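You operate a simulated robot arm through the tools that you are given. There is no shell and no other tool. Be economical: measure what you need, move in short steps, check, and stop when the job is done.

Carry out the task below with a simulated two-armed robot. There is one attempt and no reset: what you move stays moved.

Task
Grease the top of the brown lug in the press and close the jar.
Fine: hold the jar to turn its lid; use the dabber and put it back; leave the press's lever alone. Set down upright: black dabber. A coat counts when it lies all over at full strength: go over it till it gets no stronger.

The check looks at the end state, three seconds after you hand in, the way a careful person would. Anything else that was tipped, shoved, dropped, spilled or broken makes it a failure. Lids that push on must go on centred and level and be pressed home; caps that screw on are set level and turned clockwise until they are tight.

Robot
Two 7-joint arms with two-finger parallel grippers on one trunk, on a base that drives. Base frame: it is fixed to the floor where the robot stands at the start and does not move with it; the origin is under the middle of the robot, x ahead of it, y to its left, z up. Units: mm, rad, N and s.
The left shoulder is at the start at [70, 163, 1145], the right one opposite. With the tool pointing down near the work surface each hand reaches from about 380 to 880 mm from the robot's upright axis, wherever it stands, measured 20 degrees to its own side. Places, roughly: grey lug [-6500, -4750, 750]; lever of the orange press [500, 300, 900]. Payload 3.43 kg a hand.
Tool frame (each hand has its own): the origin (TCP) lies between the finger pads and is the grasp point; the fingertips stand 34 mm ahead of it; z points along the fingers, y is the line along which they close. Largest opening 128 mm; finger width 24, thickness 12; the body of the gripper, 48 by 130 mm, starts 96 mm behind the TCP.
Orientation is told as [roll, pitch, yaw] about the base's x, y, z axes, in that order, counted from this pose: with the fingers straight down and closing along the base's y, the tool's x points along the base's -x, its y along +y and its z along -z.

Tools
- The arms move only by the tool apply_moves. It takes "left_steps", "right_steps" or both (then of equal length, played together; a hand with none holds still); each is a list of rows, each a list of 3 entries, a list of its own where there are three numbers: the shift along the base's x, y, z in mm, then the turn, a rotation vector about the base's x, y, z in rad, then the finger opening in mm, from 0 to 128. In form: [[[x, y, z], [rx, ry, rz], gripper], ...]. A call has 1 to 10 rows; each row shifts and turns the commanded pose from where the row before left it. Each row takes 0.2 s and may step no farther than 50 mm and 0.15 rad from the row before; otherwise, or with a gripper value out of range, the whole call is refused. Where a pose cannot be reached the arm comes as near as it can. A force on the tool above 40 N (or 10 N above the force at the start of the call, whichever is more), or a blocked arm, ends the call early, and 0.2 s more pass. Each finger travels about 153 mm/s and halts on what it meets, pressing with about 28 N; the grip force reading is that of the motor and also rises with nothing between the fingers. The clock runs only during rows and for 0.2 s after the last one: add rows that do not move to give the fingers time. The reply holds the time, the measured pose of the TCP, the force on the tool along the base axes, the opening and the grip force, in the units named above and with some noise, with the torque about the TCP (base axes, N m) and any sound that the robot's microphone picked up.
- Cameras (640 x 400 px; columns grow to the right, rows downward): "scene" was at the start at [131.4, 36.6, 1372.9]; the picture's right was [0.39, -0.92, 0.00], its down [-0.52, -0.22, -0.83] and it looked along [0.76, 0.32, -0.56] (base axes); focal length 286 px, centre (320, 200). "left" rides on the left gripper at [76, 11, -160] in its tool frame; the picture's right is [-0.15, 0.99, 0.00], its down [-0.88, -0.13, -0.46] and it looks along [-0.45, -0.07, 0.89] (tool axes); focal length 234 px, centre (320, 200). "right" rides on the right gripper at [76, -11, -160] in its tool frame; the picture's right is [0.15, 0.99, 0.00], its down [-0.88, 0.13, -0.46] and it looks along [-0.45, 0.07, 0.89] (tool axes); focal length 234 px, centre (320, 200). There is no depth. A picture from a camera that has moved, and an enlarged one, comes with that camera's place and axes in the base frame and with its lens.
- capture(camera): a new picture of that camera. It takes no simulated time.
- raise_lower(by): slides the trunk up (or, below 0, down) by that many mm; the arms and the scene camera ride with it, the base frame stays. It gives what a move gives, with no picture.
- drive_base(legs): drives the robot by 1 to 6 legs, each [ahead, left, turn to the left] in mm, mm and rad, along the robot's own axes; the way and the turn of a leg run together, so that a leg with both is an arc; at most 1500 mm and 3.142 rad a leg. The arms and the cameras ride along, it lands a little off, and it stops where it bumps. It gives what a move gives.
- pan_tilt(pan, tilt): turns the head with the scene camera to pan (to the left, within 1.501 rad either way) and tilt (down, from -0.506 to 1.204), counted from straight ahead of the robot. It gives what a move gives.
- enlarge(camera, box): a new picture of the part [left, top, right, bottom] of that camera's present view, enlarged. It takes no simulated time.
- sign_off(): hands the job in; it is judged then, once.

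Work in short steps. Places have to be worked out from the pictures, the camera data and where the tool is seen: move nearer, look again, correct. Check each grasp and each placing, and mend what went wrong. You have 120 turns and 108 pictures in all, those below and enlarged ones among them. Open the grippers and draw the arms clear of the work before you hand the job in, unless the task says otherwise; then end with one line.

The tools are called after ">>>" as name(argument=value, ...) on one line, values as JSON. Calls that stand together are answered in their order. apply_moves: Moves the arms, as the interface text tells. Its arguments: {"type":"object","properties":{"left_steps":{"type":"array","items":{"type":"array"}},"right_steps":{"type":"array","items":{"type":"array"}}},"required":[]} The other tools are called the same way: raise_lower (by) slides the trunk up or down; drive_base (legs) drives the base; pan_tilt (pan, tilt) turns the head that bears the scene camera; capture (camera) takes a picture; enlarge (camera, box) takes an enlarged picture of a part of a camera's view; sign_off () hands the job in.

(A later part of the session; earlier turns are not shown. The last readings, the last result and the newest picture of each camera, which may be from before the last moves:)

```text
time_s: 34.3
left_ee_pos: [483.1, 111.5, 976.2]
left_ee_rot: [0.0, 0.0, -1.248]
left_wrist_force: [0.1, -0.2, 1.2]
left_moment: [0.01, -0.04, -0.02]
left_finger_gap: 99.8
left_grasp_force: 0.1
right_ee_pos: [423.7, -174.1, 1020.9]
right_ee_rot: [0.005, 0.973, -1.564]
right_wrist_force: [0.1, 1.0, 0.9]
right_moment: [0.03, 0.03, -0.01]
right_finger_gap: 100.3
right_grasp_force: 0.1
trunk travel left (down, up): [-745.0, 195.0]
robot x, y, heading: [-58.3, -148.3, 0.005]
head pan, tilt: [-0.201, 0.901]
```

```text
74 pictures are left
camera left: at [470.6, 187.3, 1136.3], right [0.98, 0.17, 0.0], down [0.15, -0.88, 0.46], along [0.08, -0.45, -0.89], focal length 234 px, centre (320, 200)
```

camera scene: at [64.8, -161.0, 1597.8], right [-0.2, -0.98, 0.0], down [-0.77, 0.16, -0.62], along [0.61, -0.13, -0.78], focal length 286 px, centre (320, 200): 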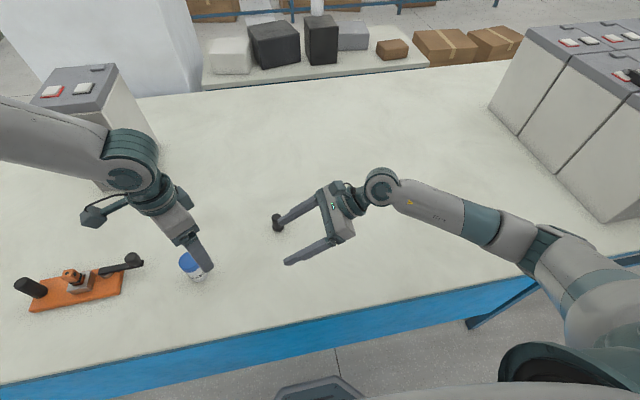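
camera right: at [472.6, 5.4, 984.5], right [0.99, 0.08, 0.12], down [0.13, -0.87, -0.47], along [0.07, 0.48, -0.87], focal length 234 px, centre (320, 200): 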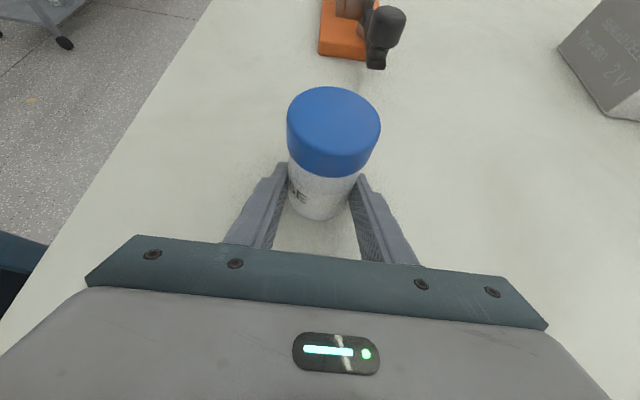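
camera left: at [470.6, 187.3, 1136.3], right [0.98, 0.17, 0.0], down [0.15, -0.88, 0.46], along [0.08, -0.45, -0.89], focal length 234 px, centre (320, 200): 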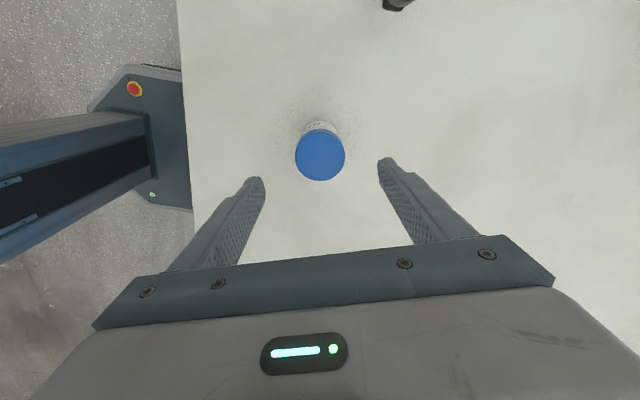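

The left hand reaches at this height. Now I bring the right hand back to the pre-grasp point.

>>> apply_moves(right_steps=[[[12, 36, 0], [0, 0, 0], 100], [[12, 36, -30], [0, 0, 0], 100], [[12, 35, -30], [0, 0, 0], 100], [[12, 35, -32], [0, 0, 0], 100], [[11, 35, -32], [0, 0, 0], 100], [[0, 0, 0], [0, 0, 0], 100]])

>>> capture(camera="scene")

>>> capture(camera="right")

```text
time_s: 35.7
left_ee_pos: [482.8, 110.4, 978.0]
left_ee_rot: [0.0, 0.001, -1.249]
left_wrist_force: [-0.7, -0.1, 0.0]
left_moment: [0.0, 0.02, 0.0]
left_finger_gap: 100.1
left_grasp_force: 0.0
right_ee_pos: [481.8, 3.8, 896.7]
right_ee_rot: [0.004, 0.974, -1.563]
right_wrist_force: [0.1, -0.3, -0.6]
right_moment: [0.03, -0.01, 0.0]
right_finger_gap: 100.1
right_grasp_force: 0.0
trunk travel left (down, up): [-745.0, 195.0]
robot x, y, heading: [-60.1, -153.5, -0.001]
head pan, tilt: [-0.201, 0.901]
```

```text
73 pictures are left
camera scene: at [64.4, -164.7, 1467.8], right [-0.2, -0.98, 0.0], down [-0.77, 0.16, -0.62], along [0.61, -0.12, -0.78], focal length 286 px, centre (320, 200)
```

scene: 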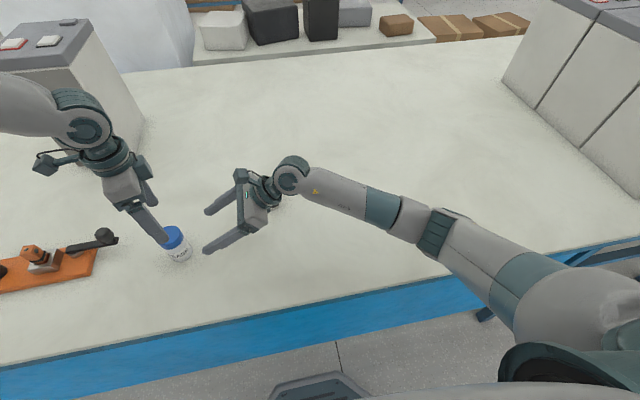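

```text
72 pictures are left
camera right: at [472.4, -87.0, 1049.7], right [0.99, 0.09, 0.12], down [0.13, -0.87, -0.47], along [0.07, 0.48, -0.87], focal length 234 px, centre (320, 200)
```

right: 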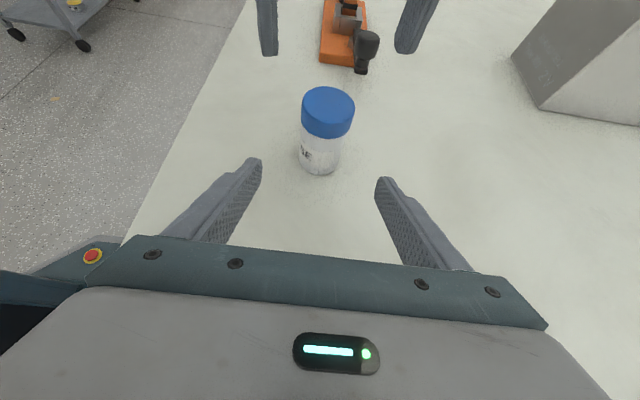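

Elbow is clear. I advance and close on the jar low down.

>>> apply_moves(right_steps=[[[0, 23, -16], [0, 0, 0], 100], [[0.5, 23, -16], [0, 0, 0], 100], [[0.5, 24, -16], [0, 0, 0], 100], [[0.5, 24, -16.5], [0, 0, 0], 90], [[0, 0, 0], [0, 0, 0], 75], [[0, 0, 0], [0, 0, 0], 62], [[0, 0, 0], [0, 0, 0], 52], [[0, 0, 0], [0, 0, 0], 40], [[0, 0, 0], [0, 0, 0], 40]])

>>> capture(camera="right")

>>> capture(camera="left")

```text
time_s: 37.7
left_ee_pos: [483.6, 110.4, 977.0]
left_ee_rot: [-0.001, 0.0, -1.247]
left_wrist_force: [0.1, 0.2, 0.9]
left_moment: [-0.01, 0.01, -0.02]
left_finger_gap: 99.9
left_grasp_force: 0.1
right_ee_pos: [482.4, 98.2, 833.1]
right_ee_rot: [0.003, 0.975, -1.564]
right_wrist_force: [-1.0, 0.4, 0.4]
right_moment: [-0.02, 0.05, 0.01]
right_finger_gap: 50.4
right_grasp_force: 27.6
trunk travel left (down, up): [-745.0, 195.0]
robot x, y, heading: [-61.2, -147.8, 0.002]
head pan, tilt: [-0.201, 0.901]
```

```text
71 pictures are left
camera right: at [473.6, 7.3, 985.1], right [0.99, 0.09, 0.12], down [0.13, -0.87, -0.47], along [0.07, 0.48, -0.87], focal length 234 px, centre (320, 200)
```

right: 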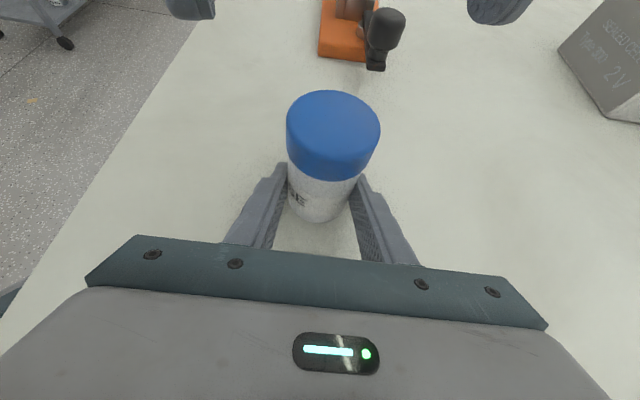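

```text
70 pictures are left
camera left: at [471.0, 187.3, 1136.3], right [0.98, 0.17, 0.0], down [0.16, -0.88, 0.46], along [0.08, -0.45, -0.89], focal length 234 px, centre (320, 200)
```

left: 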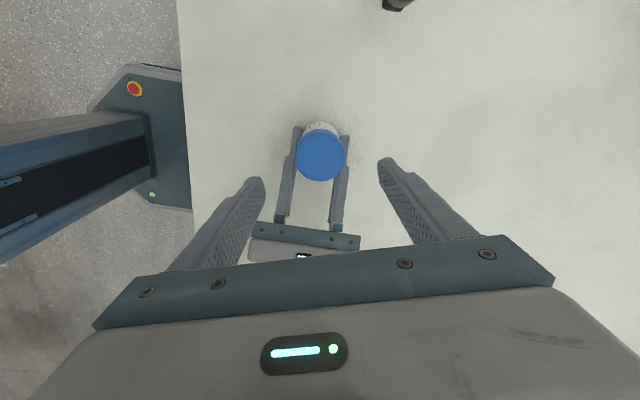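

Jar held again. I lower the left hand so its tips reach z≈868 beside the lid, then close on it.

>>> apply_moves(left_steps=[[[0, 2, -25], [0, 0, 0], 90], [[0, 0, -25], [0, 0, 0], 85], [[0, 0, -25], [0, 0, 0], 85], [[0, 0, 0], [0, 0, 0], 85]])

>>> capture(camera="left")

>>> capture(camera="right")

```text
time_s: 38.7
left_ee_pos: [481.4, 113.6, 902.0]
left_ee_rot: [0.002, -0.002, -1.245]
left_wrist_force: [0.4, 1.0, -0.2]
left_moment: [-0.01, 0.0, 0.02]
left_finger_gap: 84.8
left_grasp_force: 0.0
right_ee_pos: [483.6, 97.6, 832.2]
right_ee_rot: [0.003, 0.973, -1.564]
right_wrist_force: [-0.6, -0.6, -0.3]
right_moment: [-0.02, -0.01, -0.02]
right_finger_gap: 50.7
right_grasp_force: 28.0
trunk travel left (down, up): [-745.0, 195.0]
robot x, y, heading: [-58.1, -150.1, 0.001]
head pan, tilt: [-0.201, 0.901]
```

```text
69 pictures are left
camera left: at [469.7, 190.5, 1061.2], right [0.98, 0.17, 0.0], down [0.16, -0.88, 0.46], along [0.08, -0.45, -0.89], focal length 234 px, centre (320, 200)
```

left: 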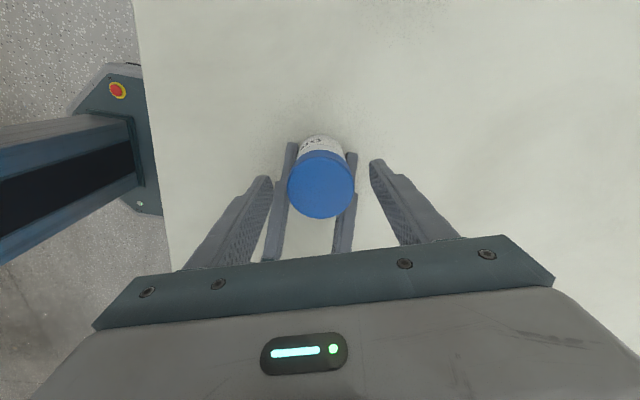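

```text
68 pictures are left
camera right: at [473.5, 7.2, 985.1], right [0.99, 0.09, 0.12], down [0.13, -0.87, -0.47], along [0.07, 0.48, -0.87], focal length 234 px, centre (320, 200)
```

right: 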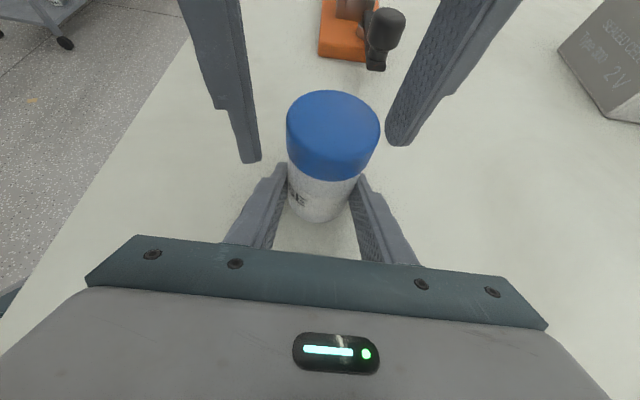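

Lid centre ≈ (484,114). I shift 2 mm in x and close.

>>> apply_moves(left_steps=[[[2, 0.5, 0], [0, 0, 0], 75], [[0, 0, 0], [0, 0, 0], 65], [[0, 0, 0], [0, 0, 0], 58], [[0, 0, 0], [0, 0, 0], 45], [[0, 0, 0], [0, 0, 0], 45]])

>>> capture(camera="right")

```text
time_s: 39.9
left_ee_pos: [483.9, 113.7, 902.5]
left_ee_rot: [-0.002, -0.004, -1.249]
left_wrist_force: [-9.8, -6.4, 1.4]
left_moment: [-0.25, 0.33, 0.0]
left_finger_gap: 52.8
left_grasp_force: 28.1
right_ee_pos: [483.7, 98.4, 833.6]
right_ee_rot: [0.003, 0.976, -1.566]
right_wrist_force: [10.5, 6.3, -1.5]
right_moment: [-0.33, 0.35, -0.21]
right_finger_gap: 50.9
right_grasp_force: 27.8
trunk travel left (down, up): [-745.0, 195.0]
robot x, y, heading: [-57.0, -149.0, 0.0]
head pan, tilt: [-0.201, 0.901]
```

```text
67 pictures are left
camera right: at [474.2, 7.2, 985.2], right [0.99, 0.08, 0.12], down [0.13, -0.87, -0.47], along [0.07, 0.48, -0.87], focal length 234 px, centre (320, 200)
```

right: 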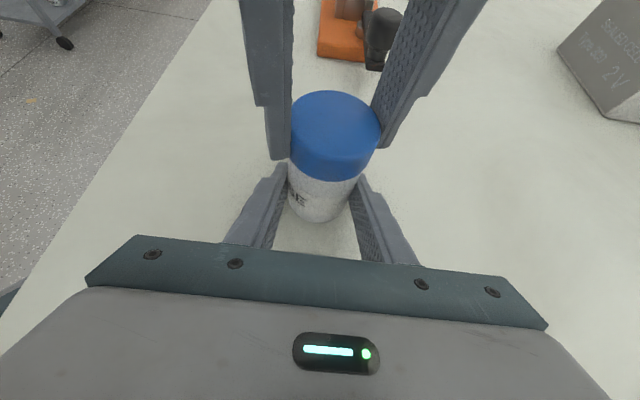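

Gripped at ⌀53 with about 11 N of side force. I relax that by shifting slightly, then turn counter-clockwise.

>>> apply_moves(left_steps=[[[-1.2, -0.8, 0], [0, 0, 0], 45], [[0, 0, 0], [0, 0, 0.1], 45], [[0, 0, 0], [0, 0, 0.12], 45], [[0, 0, 0], [0, 0, 0.12], 45], [[0, 0, 0], [0, 0, 0.12], 45], [[0, 0, 0], [0, 0, 0.12], 45]])

>>> capture(camera="right")

```text
time_s: 41.3
left_ee_pos: [482.6, 113.0, 904.0]
left_ee_rot: [-0.001, -0.001, -0.667]
left_wrist_force: [-12.3, -2.8, 0.6]
left_moment: [-0.06, 0.41, -0.06]
left_finger_gap: 52.8
left_grasp_force: 28.6
right_ee_pos: [484.4, 96.9, 832.7]
right_ee_rot: [0.005, 0.974, -1.565]
right_wrist_force: [12.8, 1.6, -1.0]
right_moment: [-0.13, 0.52, -0.17]
right_finger_gap: 50.9
right_grasp_force: 27.7
trunk travel left (down, up): [-745.0, 195.0]
robot x, y, heading: [-59.1, -151.7, -0.0]
head pan, tilt: [-0.201, 0.901]
```

```text
66 pictures are left
camera right: at [474.1, 7.0, 985.1], right [0.99, 0.08, 0.12], down [0.13, -0.87, -0.47], along [0.07, 0.48, -0.87], focal length 234 px, centre (320, 200)
```

right: 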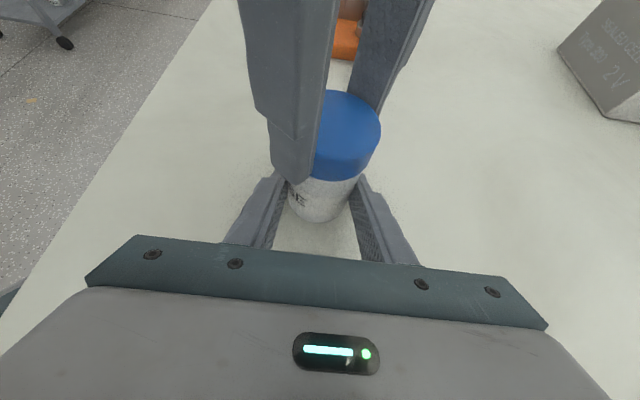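

Turning is easy, with low torque. The side force grew, so I correct the other way (+x) and keep turning.

>>> apply_moves(left_steps=[[[2, 0.5, 0], [0, 0, 0.1], 45], [[0, 0, 0], [0, 0, 0.12], 45], [[0, 0, 0], [0, 0, 0.12], 45], [[0, 0, 0], [0, 0, 0.12], 45], [[0, 0, 0], [0, 0, 0.12], 45], [[0, 0, 0], [0, 0, 0.12], 45], [[0, 0, 0], [0, 0, 0.12], 45]])

```text
time_s: 42.9
left_ee_pos: [483.3, 114.4, 903.7]
left_ee_rot: [-0.003, -0.001, 0.154]
left_wrist_force: [-23.5, -10.2, 4.4]
left_moment: [-0.26, 0.78, 0.01]
left_finger_gap: 52.9
left_grasp_force: 28.4
right_ee_pos: [483.2, 98.1, 833.0]
right_ee_rot: [0.004, 0.974, -1.565]
right_wrist_force: [24.5, 10.4, -2.1]
right_moment: [-0.46, 0.77, -0.35]
right_finger_gap: 51.0
right_grasp_force: 27.6
trunk travel left (down, up): [-745.0, 195.0]
robot x, y, heading: [-57.4, -150.2, -0.0]
head pan, tilt: [-0.201, 0.901]
```

The force grew, so the first sign was right. I shift the left hand −x and −y and recheck.

>>> apply_moves(left_steps=[[[-2, -1, 0], [0, 0, 0], 45], [[-1.5, -1, 0], [0, 0, 0], 45], [[0, 0, 0], [0, 0, 0], 45]])

>>> enlarge(camera="right", box=[240, 60, 432, 240])

```text
time_s: 43.7
left_ee_pos: [483.1, 114.1, 904.7]
left_ee_rot: [0.001, -0.002, 0.152]
left_wrist_force: [-2.8, 10.6, -0.5]
left_moment: [0.31, -0.56, 0.01]
left_finger_gap: 52.9
left_grasp_force: 27.5
right_ee_pos: [481.5, 98.3, 833.0]
right_ee_rot: [0.0, 0.974, -1.565]
right_wrist_force: [4.3, -9.8, 4.8]
right_moment: [0.52, 0.53, -0.12]
right_finger_gap: 51.2
right_grasp_force: 28.3
trunk travel left (down, up): [-745.0, 195.0]
robot x, y, heading: [-57.4, -152.8, -0.001]
head pan, tilt: [-0.201, 0.901]
```

```text
2.22 times, centred on (336, 150) of right
camera zoom: at [473.0, 7.2, 985.2], right [0.99, 0.09, 0.12], down [0.13, -0.87, -0.47], along [0.06, 0.48, -0.87], focal length 520 px, centre (284, 311)
```

zoom: 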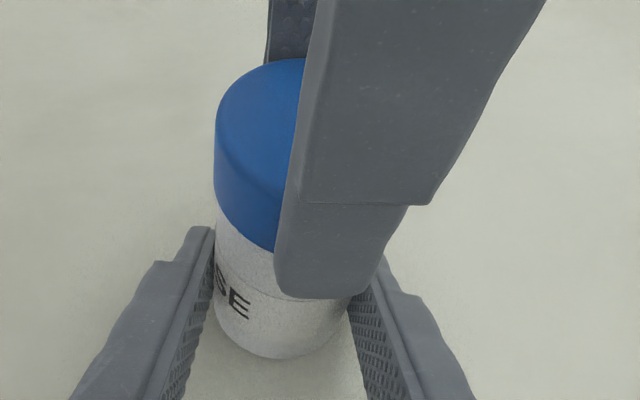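

Side force is small now. I continue turning about 1 rad more.

>>> apply_moves(left_steps=[[[0, 0.7, 0], [0, 0, 0.12], 45], [[0, 0, 0.2], [0, 0, 0.14], 45], [[0, 0, 0], [0, 0, 0.14], 45], [[0, 0, 0], [0, 0, 0.14], 45], [[0, 0, 0.2], [0, 0, 0.14], 45], [[0, 0, 0], [0, 0, 0.14], 45], [[0, 0, 0], [0, 0, 0.14], 45], [[0, 0, 0], [0, 0, 0], 45]])

```text
time_s: 45.5
left_ee_pos: [481.6, 111.1, 903.6]
left_ee_rot: [-0.004, 0.0, 1.113]
left_wrist_force: [8.2, 13.2, -0.2]
left_moment: [0.69, -0.38, -0.01]
left_finger_gap: 53.2
left_grasp_force: 28.2
right_ee_pos: [482.6, 97.0, 832.2]
right_ee_rot: [0.003, 0.974, -1.566]
right_wrist_force: [-8.7, -13.1, 0.6]
right_moment: [0.26, -0.18, 0.12]
right_finger_gap: 50.8
right_grasp_force: 28.3
trunk travel left (down, up): [-745.0, 195.0]
robot x, y, heading: [-60.5, -152.0, -0.0]
head pan, tilt: [-0.201, 0.901]
```

Turned about 2.4 rad. I test with a 3 mm lift to see whether the lid is still engaged.

>>> apply_moves(left_steps=[[[0.5, 0.8, 1.5], [0, 0, 0], 45], [[0, 0, 1.5], [0, 0, 0], 45], [[0, 0, 0], [0, 0, 0], 45]])

>>> enlarge(camera="right", box=[240, 60, 432, 240])

```text
time_s: 46.3
left_ee_pos: [483.2, 111.4, 906.0]
left_ee_rot: [-0.002, -0.001, 1.113]
left_wrist_force: [5.2, 7.6, -5.3]
left_moment: [0.34, -0.34, 0.03]
left_finger_gap: 52.7
left_grasp_force: 28.3
right_ee_pos: [484.5, 98.7, 833.6]
right_ee_rot: [0.005, 0.975, -1.564]
right_wrist_force: [-5.3, -7.8, 3.9]
right_moment: [0.18, -0.03, 0.09]
right_finger_gap: 50.7
right_grasp_force: 27.4
trunk travel left (down, up): [-745.0, 195.0]
robot x, y, heading: [-58.0, -149.5, -0.006]
head pan, tilt: [-0.201, 0.901]
```

```text
2.22 times, centred on (336, 150) of right
camera zoom: at [473.7, 7.6, 985.8], right [0.99, 0.09, 0.12], down [0.13, -0.87, -0.47], along [0.07, 0.48, -0.87], focal length 520 px, centre (284, 311)
```

zoom: 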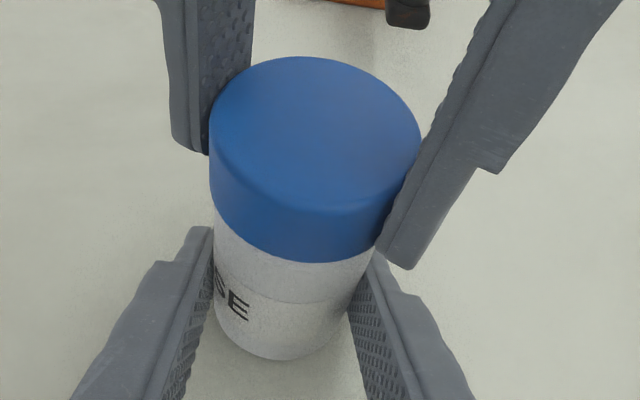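

Still engaged, pulling about 5 N. I open, turn the left hand back clockwise, and regrasp for another go.

>>> apply_moves(left_steps=[[[0, 0, -2], [0, 0, 0], 70], [[0, 1, 0], [0, 0, 0], 74], [[0, 0, 0], [0, 0, -0.15], 74], [[0, 0, 0], [0, 0, -0.15], 74], [[0, 0, 0], [0, 0, -0.15], 74], [[0, 0, 0], [0, 0, -0.15], 74], [[0, 0, 0], [0, 0, -0.15], 74], [[0, 0, 0], [0, 0, -0.15], 74], [[0, 0, 0], [0, 0, -0.15], 74], [[0, 0, 0], [0, 0, -0.15], 74]])

>>> apply_moves(left_steps=[[[0, 0, 0], [0, 0, -0.15], 74], [[0, 0, 0], [0, 0, -0.15], 74], [[0, 0, 0], [0, 0, -0.15], 74], [[0, 0, 0], [0, 0, -0.15], 74], [[0, 0, 0], [0, 0, -0.15], 74], [[0, 0, 0], [0, 0, -0.15], 74], [[0, 0, 0], [0, 0, -0.15], 74], [[0, 0, 0], [0, 0, 0], 62], [[0, 0, 0], [0, 0, 0], 45], [[0, 0, 0], [0, 0, 0], 45]])

```text
time_s: 48.5
left_ee_pos: [482.7, 114.8, 903.1]
left_ee_rot: [-0.002, 0.0, -0.092]
left_wrist_force: [0.9, -0.1, 0.0]
left_moment: [-0.02, 0.02, 0.02]
left_finger_gap: 73.7
left_grasp_force: 0.1
right_ee_pos: [482.9, 97.6, 833.1]
right_ee_rot: [0.003, 0.975, -1.566]
right_wrist_force: [-0.4, -0.4, -0.1]
right_moment: [-0.03, 0.02, 0.0]
right_finger_gap: 50.7
right_grasp_force: 28.1
trunk travel left (down, up): [-745.0, 195.0]
robot x, y, heading: [-61.2, -154.3, -0.002]
head pan, tilt: [-0.201, 0.901]
```

```text
time_s: 50.7
left_ee_pos: [483.2, 113.6, 904.1]
left_ee_rot: [0.0, 0.0, -1.137]
left_wrist_force: [1.0, 0.3, -0.1]
left_moment: [0.01, -0.04, -0.01]
left_finger_gap: 53.1
left_grasp_force: 27.6
right_ee_pos: [483.2, 97.9, 832.6]
right_ee_rot: [0.002, 0.974, -1.567]
right_wrist_force: [0.2, -0.1, 0.8]
right_moment: [-0.02, 0.0, 0.02]
right_finger_gap: 50.9
right_grasp_force: 27.6
trunk travel left (down, up): [-745.0, 195.0]
robot x, y, heading: [-58.9, -148.6, 0.002]
head pan, tilt: [-0.201, 0.901]
```

Centred grasp with almost no side force. I turn counter-clockwise another 2.2 rad, rising slightly.

>>> apply_moves(left_steps=[[[0, 0, 0.1], [0, 0, 0.15], 45], [[0, 0, 0.1], [0, 0, 0.15], 45], [[0, 0, 0.1], [0, 0, 0.15], 45], [[0, 0, 0.1], [0, 0, 0.15], 45], [[0, 0, 0.1], [0, 0, 0.15], 45], [[0, 0, 0.1], [0, 0, 0.15], 45], [[0, 0, 0.1], [0, 0, 0.15], 45], [[0, 0, 0.1], [0, 0, 0.15], 45], [[0, 0, 0.1], [0, 0, 0.15], 45], [[0, 0, 0.1], [0, 0, 0.15], 45]])

>>> apply_moves(left_steps=[[[0, 0, 0.1], [0, 0, 0.15], 45], [[0, 0, 0.1], [0, 0, 0.15], 45], [[0, 0, 0.1], [0, 0, 0.15], 45], [[0, 0, 0.1], [0, 0, 0.15], 45], [[0, 0, 0.1], [0, 0, 0.15], 45], [[0, 0, 0], [0, 0, 0], 45]])

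>>> apply_moves(left_steps=[[[0, 0, 1], [0, 0, 0], 45], [[0, 0, 1], [0, 0, 0], 45], [[0, 0, 1], [0, 0, 0], 45], [[0, 0, 0], [0, 0, 0], 45]])

>>> enlarge(camera="right", box=[240, 60, 432, 240])

```text
time_s: 52.9
left_ee_pos: [482.0, 113.6, 905.1]
left_ee_rot: [0.0, 0.0, 0.367]
left_wrist_force: [-0.4, -0.6, -1.0]
left_moment: [-0.04, -0.02, 0.0]
left_finger_gap: 53.0
left_grasp_force: 28.1
right_ee_pos: [482.1, 97.9, 831.9]
right_ee_rot: [0.0, 0.975, -1.564]
right_wrist_force: [-0.2, 0.3, 0.7]
right_moment: [0.01, -0.03, 0.0]
right_finger_gap: 50.9
right_grasp_force: 28.1
trunk travel left (down, up): [-745.0, 195.0]
robot x, y, heading: [-62.0, -145.7, 0.002]
head pan, tilt: [-0.201, 0.901]
```

```text
time_s: 54.3
left_ee_pos: [482.1, 113.8, 905.0]
left_ee_rot: [0.001, 0.001, 1.112]
left_wrist_force: [-0.1, 0.2, 0.0]
left_moment: [0.04, -0.02, 0.0]
left_finger_gap: 53.0
left_grasp_force: 28.2
right_ee_pos: [484.1, 97.7, 833.3]
right_ee_rot: [0.002, 0.974, -1.567]
right_wrist_force: [0.1, -0.8, 0.7]
right_moment: [-0.03, 0.01, 0.01]
right_finger_gap: 50.8
right_grasp_force: 28.1
trunk travel left (down, up): [-745.0, 195.0]
robot x, y, heading: [-59.1, -149.6, -0.004]
head pan, tilt: [-0.201, 0.901]
```

```text
time_s: 55.3
left_ee_pos: [482.2, 113.0, 907.5]
left_ee_rot: [-0.001, 0.0, 1.111]
left_wrist_force: [-0.4, 0.8, -0.1]
left_moment: [0.0, -0.02, -0.01]
left_finger_gap: 53.2
left_grasp_force: 28.0
right_ee_pos: [482.5, 97.6, 834.0]
right_ee_rot: [0.005, 0.974, -1.566]
right_wrist_force: [0.3, 0.4, 0.1]
right_moment: [-0.03, 0.02, -0.02]
right_finger_gap: 50.7
right_grasp_force: 28.5
trunk travel left (down, up): [-745.0, 195.0]
robot x, y, heading: [-59.4, -151.0, 0.002]
head pan, tilt: [-0.201, 0.901]
```

```text
2.22 times, centred on (336, 150) of right
camera zoom: at [473.7, 7.3, 985.1], right [0.99, 0.09, 0.12], down [0.13, -0.87, -0.47], along [0.07, 0.48, -0.87], focal length 520 px, centre (284, 311)
```

zoom: 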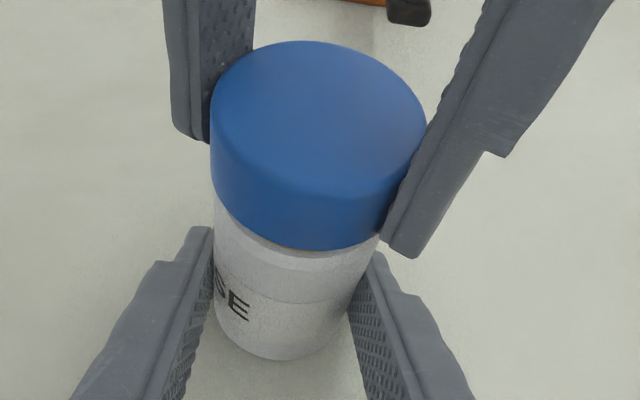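

The lid is free: no force and the rim shows a gap. I lift it straight up.

>>> apply_moves(left_steps=[[[0, 0, 10], [0, 0, 0], 45], [[0, 0, 20], [0, 0, 0], 45], [[0, 0, 30], [0, 0, 0], 45], [[0, 0, 0], [0, 0, 0], 45]])

>>> capture(camera="right")

>>> capture(camera="scene")

```text
time_s: 56.3
left_ee_pos: [482.7, 112.4, 967.3]
left_ee_rot: [-0.001, 0.001, 1.111]
left_wrist_force: [0.7, 0.0, -0.3]
left_moment: [0.01, -0.02, 0.0]
left_finger_gap: 53.0
left_grasp_force: 27.9
right_ee_pos: [484.1, 98.3, 832.1]
right_ee_rot: [0.003, 0.972, -1.566]
right_wrist_force: [0.0, 0.1, -0.3]
right_moment: [0.0, 0.0, 0.02]
right_finger_gap: 50.9
right_grasp_force: 27.5
trunk travel left (down, up): [-745.0, 195.0]
robot x, y, heading: [-58.3, -145.1, 0.001]
head pan, tilt: [-0.201, 0.901]
```

```text
62 pictures are left
camera right: at [474.1, 7.5, 984.7], right [0.99, 0.09, 0.12], down [0.13, -0.87, -0.47], along [0.07, 0.48, -0.87], focal length 234 px, centre (320, 200)
```

right: 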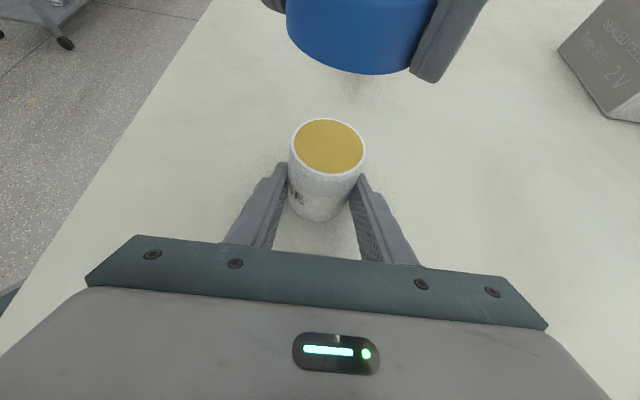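

```text
61 pictures are left
camera scene: at [65.6, -163.4, 1467.6], right [-0.2, -0.98, 0.0], down [-0.77, 0.16, -0.62], along [0.61, -0.12, -0.78], focal length 286 px, centre (320, 200)
```

scene: 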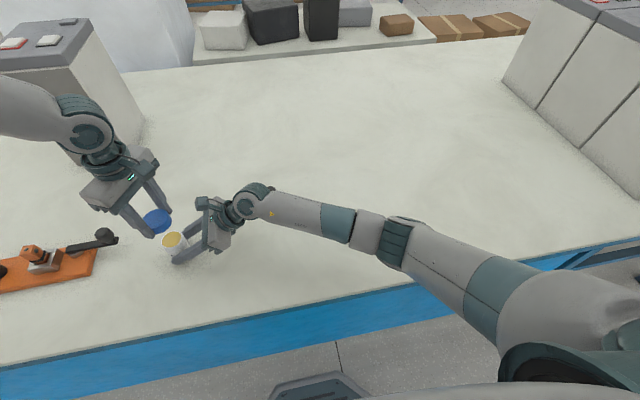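

The jar is open and full of yellow grease. I carry the lid to a clear spot at about (600,180) and lower it close to the table.

>>> apply_moves(left_steps=[[[29, 17, 0], [0, 0, 0], 45], [[29, 17, 0], [0, 0, 0], 45], [[29, 17, 0], [0, 0, 0], 45], [[30, 17, -20], [0, 0, 0], 45], [[0, 0, -40], [0, 0, 0], 45], [[0, 0, -40], [0, 0, 0], 45], [[0, 0, -15], [0, 0, 0], 45], [[0, 0, 0], [0, 0, 0], 45]])

>>> pan_tilt(pan=0.35, tilt=0.7)

>>> capture(camera="scene")

```text
time_s: 58.1
left_ee_pos: [559.9, 202.4, 899.4]
left_ee_rot: [-0.002, -0.001, 1.112]
left_wrist_force: [0.2, 0.4, 0.0]
left_moment: [-0.01, -0.02, 0.02]
left_finger_gap: 52.7
left_grasp_force: 28.0
left hand out of reach, approached as far as the arm can: row 5, 6, 7
right_ee_pos: [482.5, 98.1, 832.2]
right_ee_rot: [0.003, 0.973, -1.564]
right_wrist_force: [0.4, 0.0, 0.1]
right_moment: [-0.01, -0.02, 0.0]
right_finger_gap: 50.7
right_grasp_force: 27.6
trunk travel left (down, up): [-745.0, 195.0]
robot x, y, heading: [-59.7, -151.6, -0.002]
head pan, tilt: [-0.201, 0.901]
```

```text
time_s: 59.0
left_ee_pos: [560.4, 203.0, 898.8]
left_ee_rot: [-0.001, 0.001, 1.113]
left_wrist_force: [-0.1, -0.3, -0.3]
left_moment: [-0.01, 0.0, 0.0]
left_finger_gap: 53.0
left_grasp_force: 27.7
right_ee_pos: [482.3, 98.0, 832.9]
right_ee_rot: [0.003, 0.974, -1.566]
right_wrist_force: [-1.3, 0.0, -0.8]
right_moment: [-0.04, -0.01, -0.01]
right_finger_gap: 50.6
right_grasp_force: 28.2
trunk travel left (down, up): [-745.0, 195.0]
robot x, y, heading: [-60.3, -150.1, -0.004]
head pan, tilt: [0.351, 0.7]
```

```text
60 pictures are left
camera scene: at [70.7, -119.5, 1483.8], right [0.34, -0.94, 0.0], down [-0.61, -0.22, -0.76], along [0.72, 0.26, -0.64], focal length 286 px, centre (320, 200)
```

scene: 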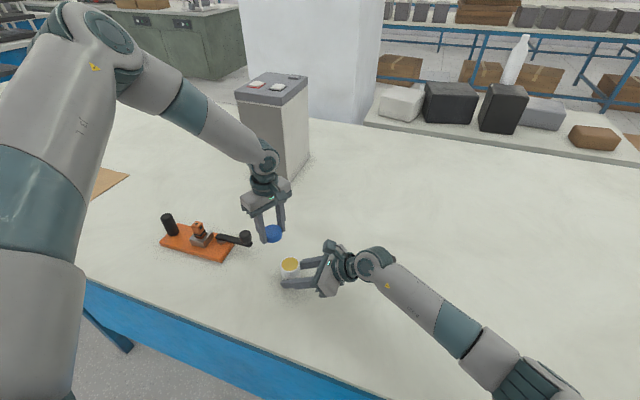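

The left arm reaches its extension limit with the trunk this high. I release the jar with the right hand, draw both hands up, and then lower the trunk.

>>> apply_moves(right_steps=[[[0, 0, 0], [0, 0, 0], 70], [[0, 0, 0], [0, 0, 0], 100], [[0, -28, 19], [0, 0, 0], 100], [[0, -28, 19], [0, 0, 0], 100], [[0, -28, 19], [0, 0, 0], 100], [[0, -28, 25], [0, 0, 0], 100], [[0, -10, 40], [0, 0, 0], 100], [[0, -10, 45], [0, 0, 0], 100], [[0, -10, 45], [0, 0, 0], 100]], left_steps=[[[0, 0, 0], [0, 0, 0], 45], [[0, 0, 0], [0, 0, 0], 45], [[0, -3, 20], [0, 0, 0], 45], [[0, -3, 20], [0, 0, 0], 45], [[0, -3, 20], [0, 0, 0], 45], [[0, -3, 20], [0, 0, 0], 45], [[0, -3, 20], [0, 0, 0], 45], [[0, 0, 10], [0, 0, 0], 45], [[0, 0, 10], [0, 0, 0], 45]])

>>> raise_lower(by=-120)

>>> apply_moves(left_steps=[[[10, 0, -20], [0, 0, 0], 45], [[10, 0, -20], [0, 0, 0], 45], [[5, 0, -12], [0, 0, 0], 45], [[0, 0, 0], [0, 0, 0], 45]])

>>> capture(camera="scene")

```text
time_s: 61.0
left_ee_pos: [560.2, 186.9, 1018.7]
left_ee_rot: [0.0, -0.002, 1.112]
left_wrist_force: [0.3, 0.1, 0.0]
left_moment: [-0.04, 0.04, -0.04]
left_finger_gap: 53.3
left_grasp_force: 27.8
right_ee_pos: [482.7, -44.5, 1046.0]
right_ee_rot: [0.004, 0.975, -1.564]
right_wrist_force: [0.4, -0.3, 0.4]
right_moment: [0.0, -0.01, -0.03]
right_finger_gap: 100.1
right_grasp_force: 0.1
trunk travel left (down, up): [-745.0, 195.0]
robot x, y, heading: [-58.6, -148.0, -0.002]
head pan, tilt: [0.351, 0.7]
```

```text
time_s: 62.5
left_ee_pos: [558.7, 187.3, 898.3]
left_ee_rot: [-0.003, 0.0, 1.112]
left_wrist_force: [-0.1, 0.6, 0.2]
left_moment: [0.0, 0.03, -0.02]
left_finger_gap: 53.0
left_grasp_force: 27.9
right_ee_pos: [483.6, -45.4, 925.3]
right_ee_rot: [0.003, 0.974, -1.566]
right_wrist_force: [-0.2, -0.6, -0.2]
right_moment: [0.0, 0.02, 0.02]
right_finger_gap: 99.9
right_grasp_force: 0.1
trunk travel left (down, up): [-625.0, 315.0]
robot x, y, heading: [-57.6, -152.1, 0.0]
head pan, tilt: [0.351, 0.7]
```

```text
time_s: 63.5
left_ee_pos: [585.0, 187.5, 845.4]
left_ee_rot: [-0.001, 0.0, 1.111]
left_wrist_force: [-0.2, -0.2, 0.6]
left_moment: [0.02, 0.0, 0.0]
left_finger_gap: 52.8
left_grasp_force: 28.2
right_ee_pos: [483.6, -44.4, 925.0]
right_ee_rot: [0.004, 0.973, -1.564]
right_wrist_force: [-0.1, 0.4, 0.5]
right_moment: [-0.01, 0.01, 0.0]
right_finger_gap: 100.0
right_grasp_force: 0.1
trunk travel left (down, up): [-625.0, 315.0]
robot x, y, heading: [-62.3, -151.9, 0.004]
head pan, tilt: [0.351, 0.7]
```

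```text
59 pictures are left
camera scene: at [70.4, -119.6, 1363.9], right [0.34, -0.94, 0.0], down [-0.61, -0.22, -0.76], along [0.72, 0.26, -0.64], focal length 286 px, centre (320, 200)
```

scene: 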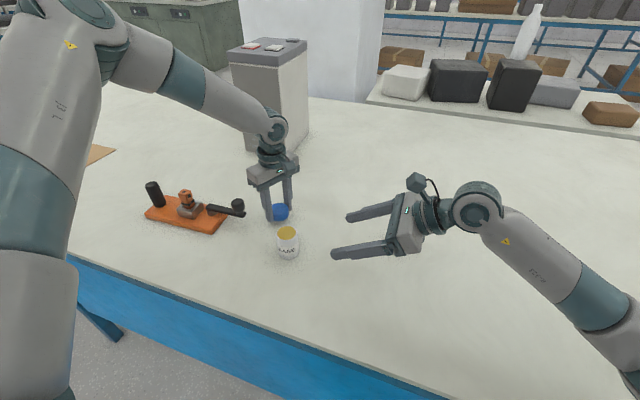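

The lid is just above the table. I lower it in small steps until contact.

>>> apply_moves(left_steps=[[[0, 0, -4], [0, 0, 0], 45], [[0, 0, -3], [0, 0, 0], 45], [[0, 0, -2], [0, 0, 0], 45], [[0, 0, 0], [0, 0, 0], 45]])

>>> enlarge(camera="scene", box=[230, 160, 330, 270])

```text
time_s: 64.5
left_ee_pos: [584.1, 187.2, 835.0]
left_ee_rot: [0.0, 0.001, 1.112]
left_wrist_force: [0.3, 0.4, -0.8]
left_moment: [-0.03, 0.06, 0.01]
left_finger_gap: 53.0
left_grasp_force: 27.7
right_ee_pos: [482.7, -44.9, 925.4]
right_ee_rot: [0.003, 0.974, -1.566]
right_wrist_force: [-1.1, -0.2, 1.2]
right_moment: [0.0, 0.01, -0.03]
right_finger_gap: 100.0
right_grasp_force: 0.0
trunk travel left (down, up): [-625.0, 315.0]
robot x, y, heading: [-58.8, -150.4, -0.003]
head pan, tilt: [0.351, 0.7]
```

```text
3.64 times, centred on (280, 215) of scene
camera zoom: at [70.6, -119.6, 1363.9], right [0.34, -0.94, 0.0], down [-0.61, -0.22, -0.76], along [0.72, 0.26, -0.64], focal length 1041 px, centre (466, 146)
```

zoom: 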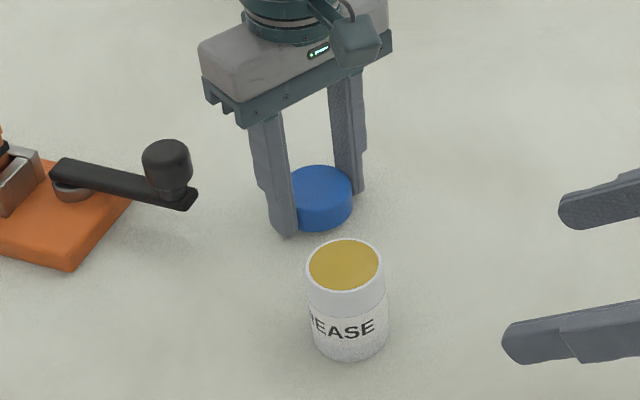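

The tips are at table level and the lid is within a few mm of it. I open and lift away.

>>> apply_moves(left_steps=[[[0, 0, 0], [0, 0, 0], 58], [[0, 0, 0], [0, 0, 0], 74], [[0, 0, 0], [0, 0, 0], 74], [[0, 0, 30], [0, 0, 0], 74], [[0, 0, 45], [0, 0, 0], 74], [[0, 0, 45], [0, 0, 0], 74], [[0, 40, 20], [0, 0, 0], 74], [[0, 45, 20], [0, 0, 0], 74], [[0, 45, 20], [0, 0, 0], 74]])

>>> capture(camera="scene")

>>> capture(camera="left")

```text
time_s: 66.5
left_ee_pos: [585.0, 319.2, 1017.6]
left_ee_rot: [-0.002, 0.002, 1.111]
left_wrist_force: [-0.7, 1.4, 0.0]
left_moment: [-0.04, 0.0, 0.0]
left_finger_gap: 73.8
left_grasp_force: 0.0
right_ee_pos: [484.1, -43.4, 925.5]
right_ee_rot: [0.002, 0.971, -1.563]
right_wrist_force: [0.4, 0.5, -0.3]
right_moment: [0.01, -0.01, -0.02]
right_finger_gap: 100.2
right_grasp_force: 0.0
trunk travel left (down, up): [-625.0, 315.0]
robot x, y, heading: [-61.2, -147.7, 0.001]
head pan, tilt: [0.351, 0.7]
```

```text
57 pictures are left
camera scene: at [70.1, -118.3, 1363.9], right [0.34, -0.94, 0.0], down [-0.6, -0.22, -0.76], along [0.72, 0.26, -0.64], focal length 286 px, centre (320, 200)
```

scene: 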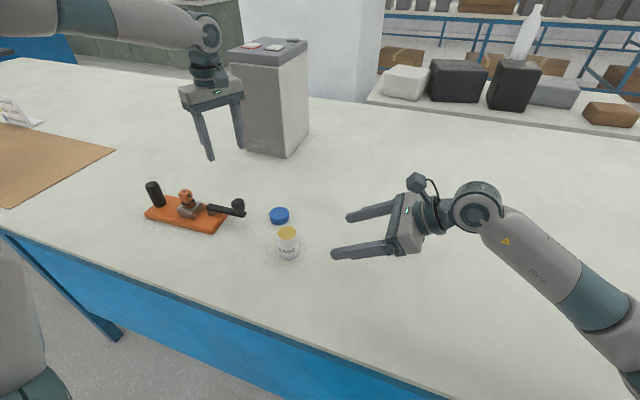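

```text
56 pictures are left
camera left: at [542.2, 256.4, 1176.9], right [-0.82, 0.57, 0.0], down [0.51, 0.73, 0.46], along [0.26, 0.37, -0.89], focal length 234 px, centre (320, 200)
```

left: 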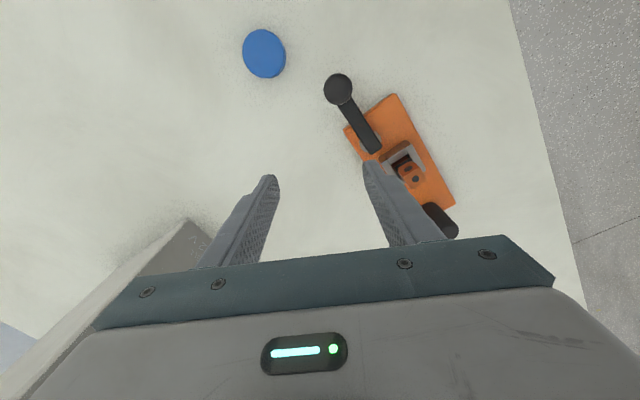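

The lid lies flat and clear. Now I turn the right hand to point straight down and move it above the dabber.

>>> apply_moves(right_steps=[[[0, -5, 20], [-0.14, 0, 0], 100], [[0, -5, 20], [-0.14, 0, 0], 100], [[0, -5, 20], [-0.14, 0, 0], 100], [[0, -5, 20], [-0.14, 0, 0], 100], [[0, -5, 20], [-0.14, 0, 0], 100], [[0, -5, 10], [-0.14, 0, 0], 100], [[10, -5, 0], [-0.133, 0, 0], 100], [[10, -5, 0], [0, 0, 0.15], 100], [[10, -5, 0], [0, 0, 0.15], 100], [[10, -5, 0], [0, 0, 0.15], 100]])

>>> apply_moves(right_steps=[[[10, -5, 0], [0, 0, 0.15], 100], [[10, -5, 0], [0, 0, 0.15], 100], [[10, -5, 0], [0, 0, 0.15], 100], [[10, -5, 0], [0, 0, 0.15], 100], [[10, -5, 0], [0, 0, 0.15], 100], [[10, -5, 0], [0, 0, 0.15], 100], [[10, -5, 0], [0, 0, 0.15], 100], [[0, -5, -15], [0, 0, 0.06], 100], [[0, 0, -15], [0, 0, 0], 100], [[0, 0, 0], [0, 0, 0], 100]])

>>> capture(camera="right")

```text
time_s: 68.7
left_ee_pos: [585.1, 316.8, 1018.2]
left_ee_rot: [0.0, 0.001, 1.112]
left_wrist_force: [-1.2, 0.0, -0.3]
left_moment: [-0.02, 0.02, -0.02]
left_finger_gap: 74.2
left_grasp_force: 0.0
right_ee_pos: [524.4, -94.0, 1033.5]
right_ee_rot: [-0.003, 0.0, -1.116]
right_wrist_force: [0.6, 0.4, 0.5]
right_moment: [-0.03, 0.0, -0.02]
right_finger_gap: 100.2
right_grasp_force: 0.0
trunk travel left (down, up): [-625.0, 315.0]
robot x, y, heading: [-59.8, -150.1, 0.0]
head pan, tilt: [0.351, 0.7]
```

```text
time_s: 70.9
left_ee_pos: [584.2, 316.9, 1018.0]
left_ee_rot: [-0.001, 0.002, 1.111]
left_wrist_force: [0.2, -0.4, 0.4]
left_moment: [-0.03, -0.01, 0.0]
left_finger_gap: 74.2
left_grasp_force: 0.0
right_ee_pos: [593.3, -134.6, 1005.5]
right_ee_rot: [-0.003, 0.001, -0.007]
right_wrist_force: [-0.3, 0.1, 0.4]
right_moment: [0.02, 0.01, 0.02]
right_finger_gap: 100.0
right_grasp_force: 0.0
trunk travel left (down, up): [-625.0, 315.0]
robot x, y, heading: [-61.6, -149.0, 0.0]
head pan, tilt: [0.351, 0.7]
```

```text
55 pictures are left
camera right: at [520.3, -145.4, 1164.3], right [-0.14, 0.99, 0.0], down [0.88, 0.12, 0.46], along [0.45, 0.06, -0.89], focal length 234 px, centre (320, 200)
```

right: 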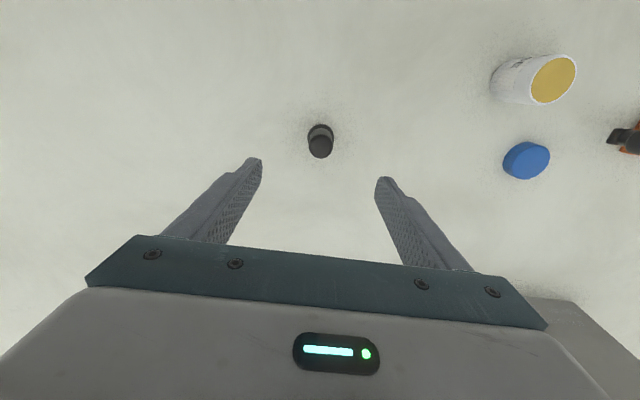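

I zoom in on the dabber to measure its shape.

>>> enlarge(camera="right", box=[290, 115, 350, 165])

>>> pan_tilt(pan=0.0, tilt=0.7)

>>> capture(camera="scene")

```text
8.00 times, centred on (320, 140) of right
camera zoom: at [520.3, -145.4, 1164.3], right [-0.14, 0.99, 0.0], down [0.88, 0.12, 0.46], along [0.45, 0.06, -0.89], focal length 1873 px, centre (320, 680)
```

zoom: 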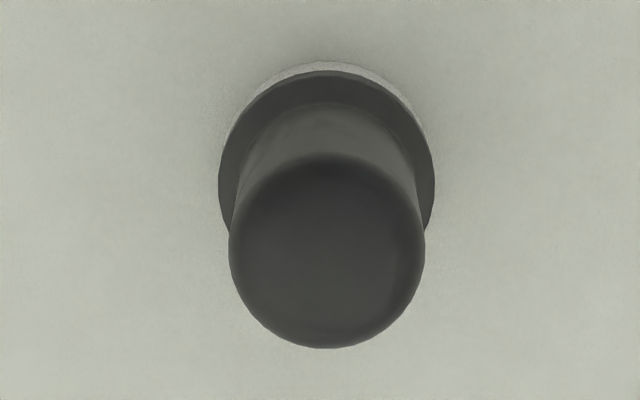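

```text
time_s: 71.8
left_ee_pos: [584.7, 318.2, 1016.6]
left_ee_rot: [0.0, -0.001, 1.111]
left_wrist_force: [-0.5, 0.8, -0.2]
left_moment: [-0.02, 0.0, 0.0]
left_finger_gap: 74.2
left_grasp_force: 0.0
right_ee_pos: [594.3, -134.3, 1004.8]
right_ee_rot: [-0.002, 0.001, -0.008]
right_wrist_force: [0.0, 0.5, -0.4]
right_moment: [0.01, 0.03, 0.0]
right_finger_gap: 100.1
right_grasp_force: 0.1
trunk travel left (down, up): [-625.0, 315.0]
robot x, y, heading: [-58.1, -155.4, 0.005]
head pan, tilt: [0.0, 0.7]
```

```text
53 pictures are left
camera scene: at [75.8, -148.5, 1363.9], right [0.0, -1.0, 0.0], down [-0.64, 0.0, -0.76], along [0.76, 0.0, -0.64], focal length 286 px, centre (320, 200)
```

scene: 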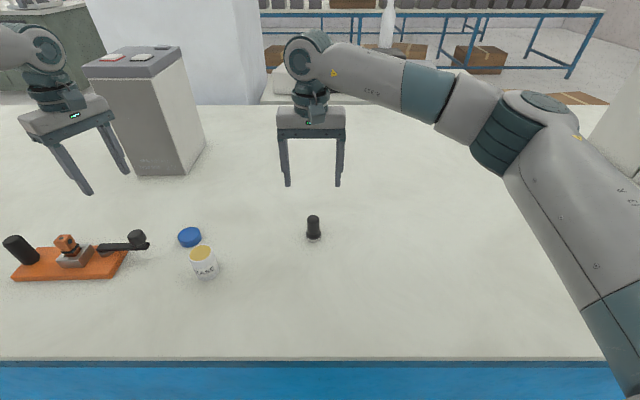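

I compare the jar mouth and the dabber foot at higher zoom.

>>> enlarge(camera="scene", box=[170, 205, 340, 285])

```text
3.76 times, centred on (255, 245) of scene
camera zoom: at [75.8, -148.5, 1363.9], right [0.0, -1.0, 0.0], down [-0.64, 0.0, -0.76], along [0.76, 0.0, -0.64], focal length 1078 px, centre (565, 31)
```

zoom: 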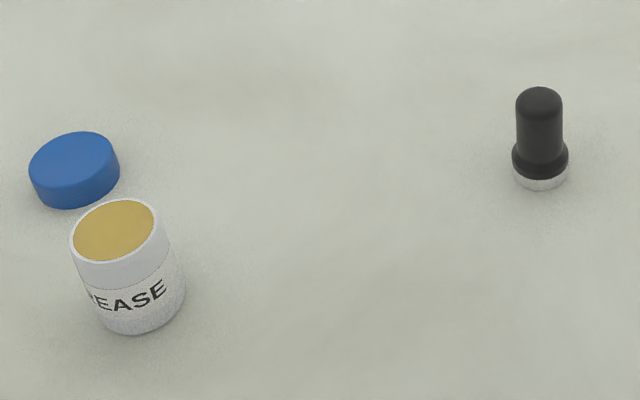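

Pad is ⌀≈37.5 and the grease mouth ⌀≈42, so it fits. I lower the right hand over the dabber handle.

>>> apply_moves(right_steps=[[[0, -1, -40], [0, 0, 0], 80], [[0, 0, -40], [0, 0, 0], 80], [[0, 0, -35], [0, 0, 0], 80], [[0, 0, 0], [0, 0, 0], 80]])

>>> capture(camera="right")

>>> enlarge(camera="scene", box=[250, 160, 380, 250])

```text
time_s: 72.8
left_ee_pos: [585.3, 317.7, 1018.3]
left_ee_rot: [-0.003, 0.0, 1.113]
left_wrist_force: [-0.1, -0.2, 0.2]
left_moment: [-0.02, 0.0, 0.0]
left_finger_gap: 73.9
left_grasp_force: 0.1
right_ee_pos: [594.1, -133.9, 889.8]
right_ee_rot: [-0.002, 0.0, -0.009]
right_wrist_force: [0.7, 0.3, -0.6]
right_moment: [0.01, -0.01, 0.0]
right_finger_gap: 80.1
right_grasp_force: 0.0
trunk travel left (down, up): [-625.0, 315.0]
robot x, y, heading: [-60.9, -148.2, -0.004]
head pan, tilt: [0.0, 0.7]
```

```text
51 pictures are left
camera right: at [519.6, -145.6, 1049.5], right [-0.14, 0.99, 0.0], down [0.88, 0.12, 0.45], along [0.45, 0.06, -0.89], focal length 234 px, centre (320, 200)
```

right: 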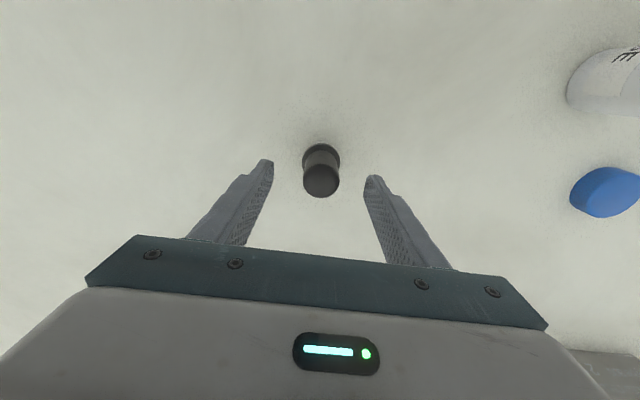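

```text
4.44 times, centred on (315, 205) of scene
camera zoom: at [75.5, -148.6, 1363.9], right [0.0, -1.0, 0.0], down [-0.64, 0.0, -0.76], along [0.76, 0.0, -0.64], focal length 1272 px, centre (342, 178)
```

zoom: 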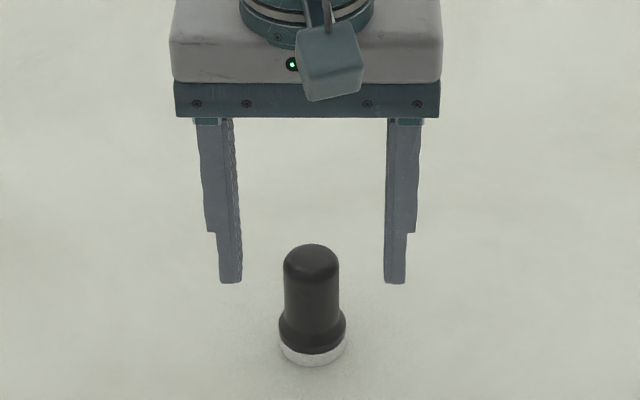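

Aligned. I descend to z≈860 and close on the handle.

>>> apply_moves(right_steps=[[[0, -1, -15], [0, 0, 0], 70], [[0, 0, -14], [0, 0, 0], 60], [[0, 0, 0], [0, 0, 0], 45], [[0, 0, 0], [0, 0, 0], 36], [[0, 0, 0], [0, 0, 0], 20], [[0, 0, 0], [0, 0, 0], 20]])

>>> enlarge(camera="scene", box=[250, 160, 380, 250])

```text
time_s: 74.2
left_ee_pos: [585.5, 318.2, 1017.7]
left_ee_rot: [0.0, 0.0, 1.112]
left_wrist_force: [-1.6, 0.8, 0.0]
left_moment: [0.03, -0.01, -0.02]
left_finger_gap: 73.8
left_grasp_force: 0.0
right_ee_pos: [593.1, -136.4, 860.0]
right_ee_rot: [-0.003, 0.0, -0.008]
right_wrist_force: [-0.2, 0.2, 1.0]
right_moment: [0.06, 0.01, -0.01]
right_finger_gap: 30.9
right_grasp_force: 28.2
trunk travel left (down, up): [-625.0, 315.0]
robot x, y, heading: [-58.8, -153.1, 0.001]
head pan, tilt: [0.0, 0.7]
```

```text
4.44 times, centred on (315, 205) of scene
camera zoom: at [75.8, -148.7, 1363.9], right [0.0, -1.0, 0.0], down [-0.64, 0.0, -0.76], along [0.76, 0.0, -0.64], focal length 1272 px, centre (342, 178)
```

zoom: 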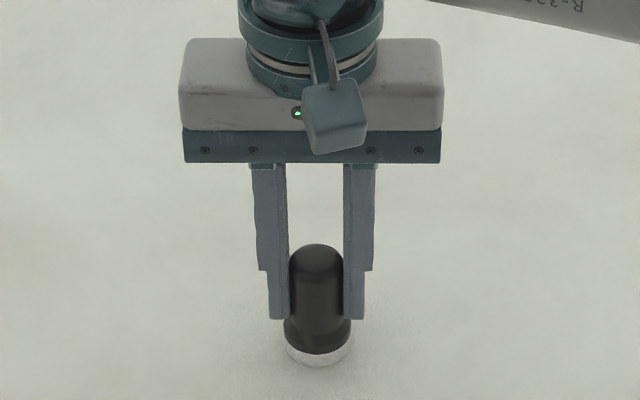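

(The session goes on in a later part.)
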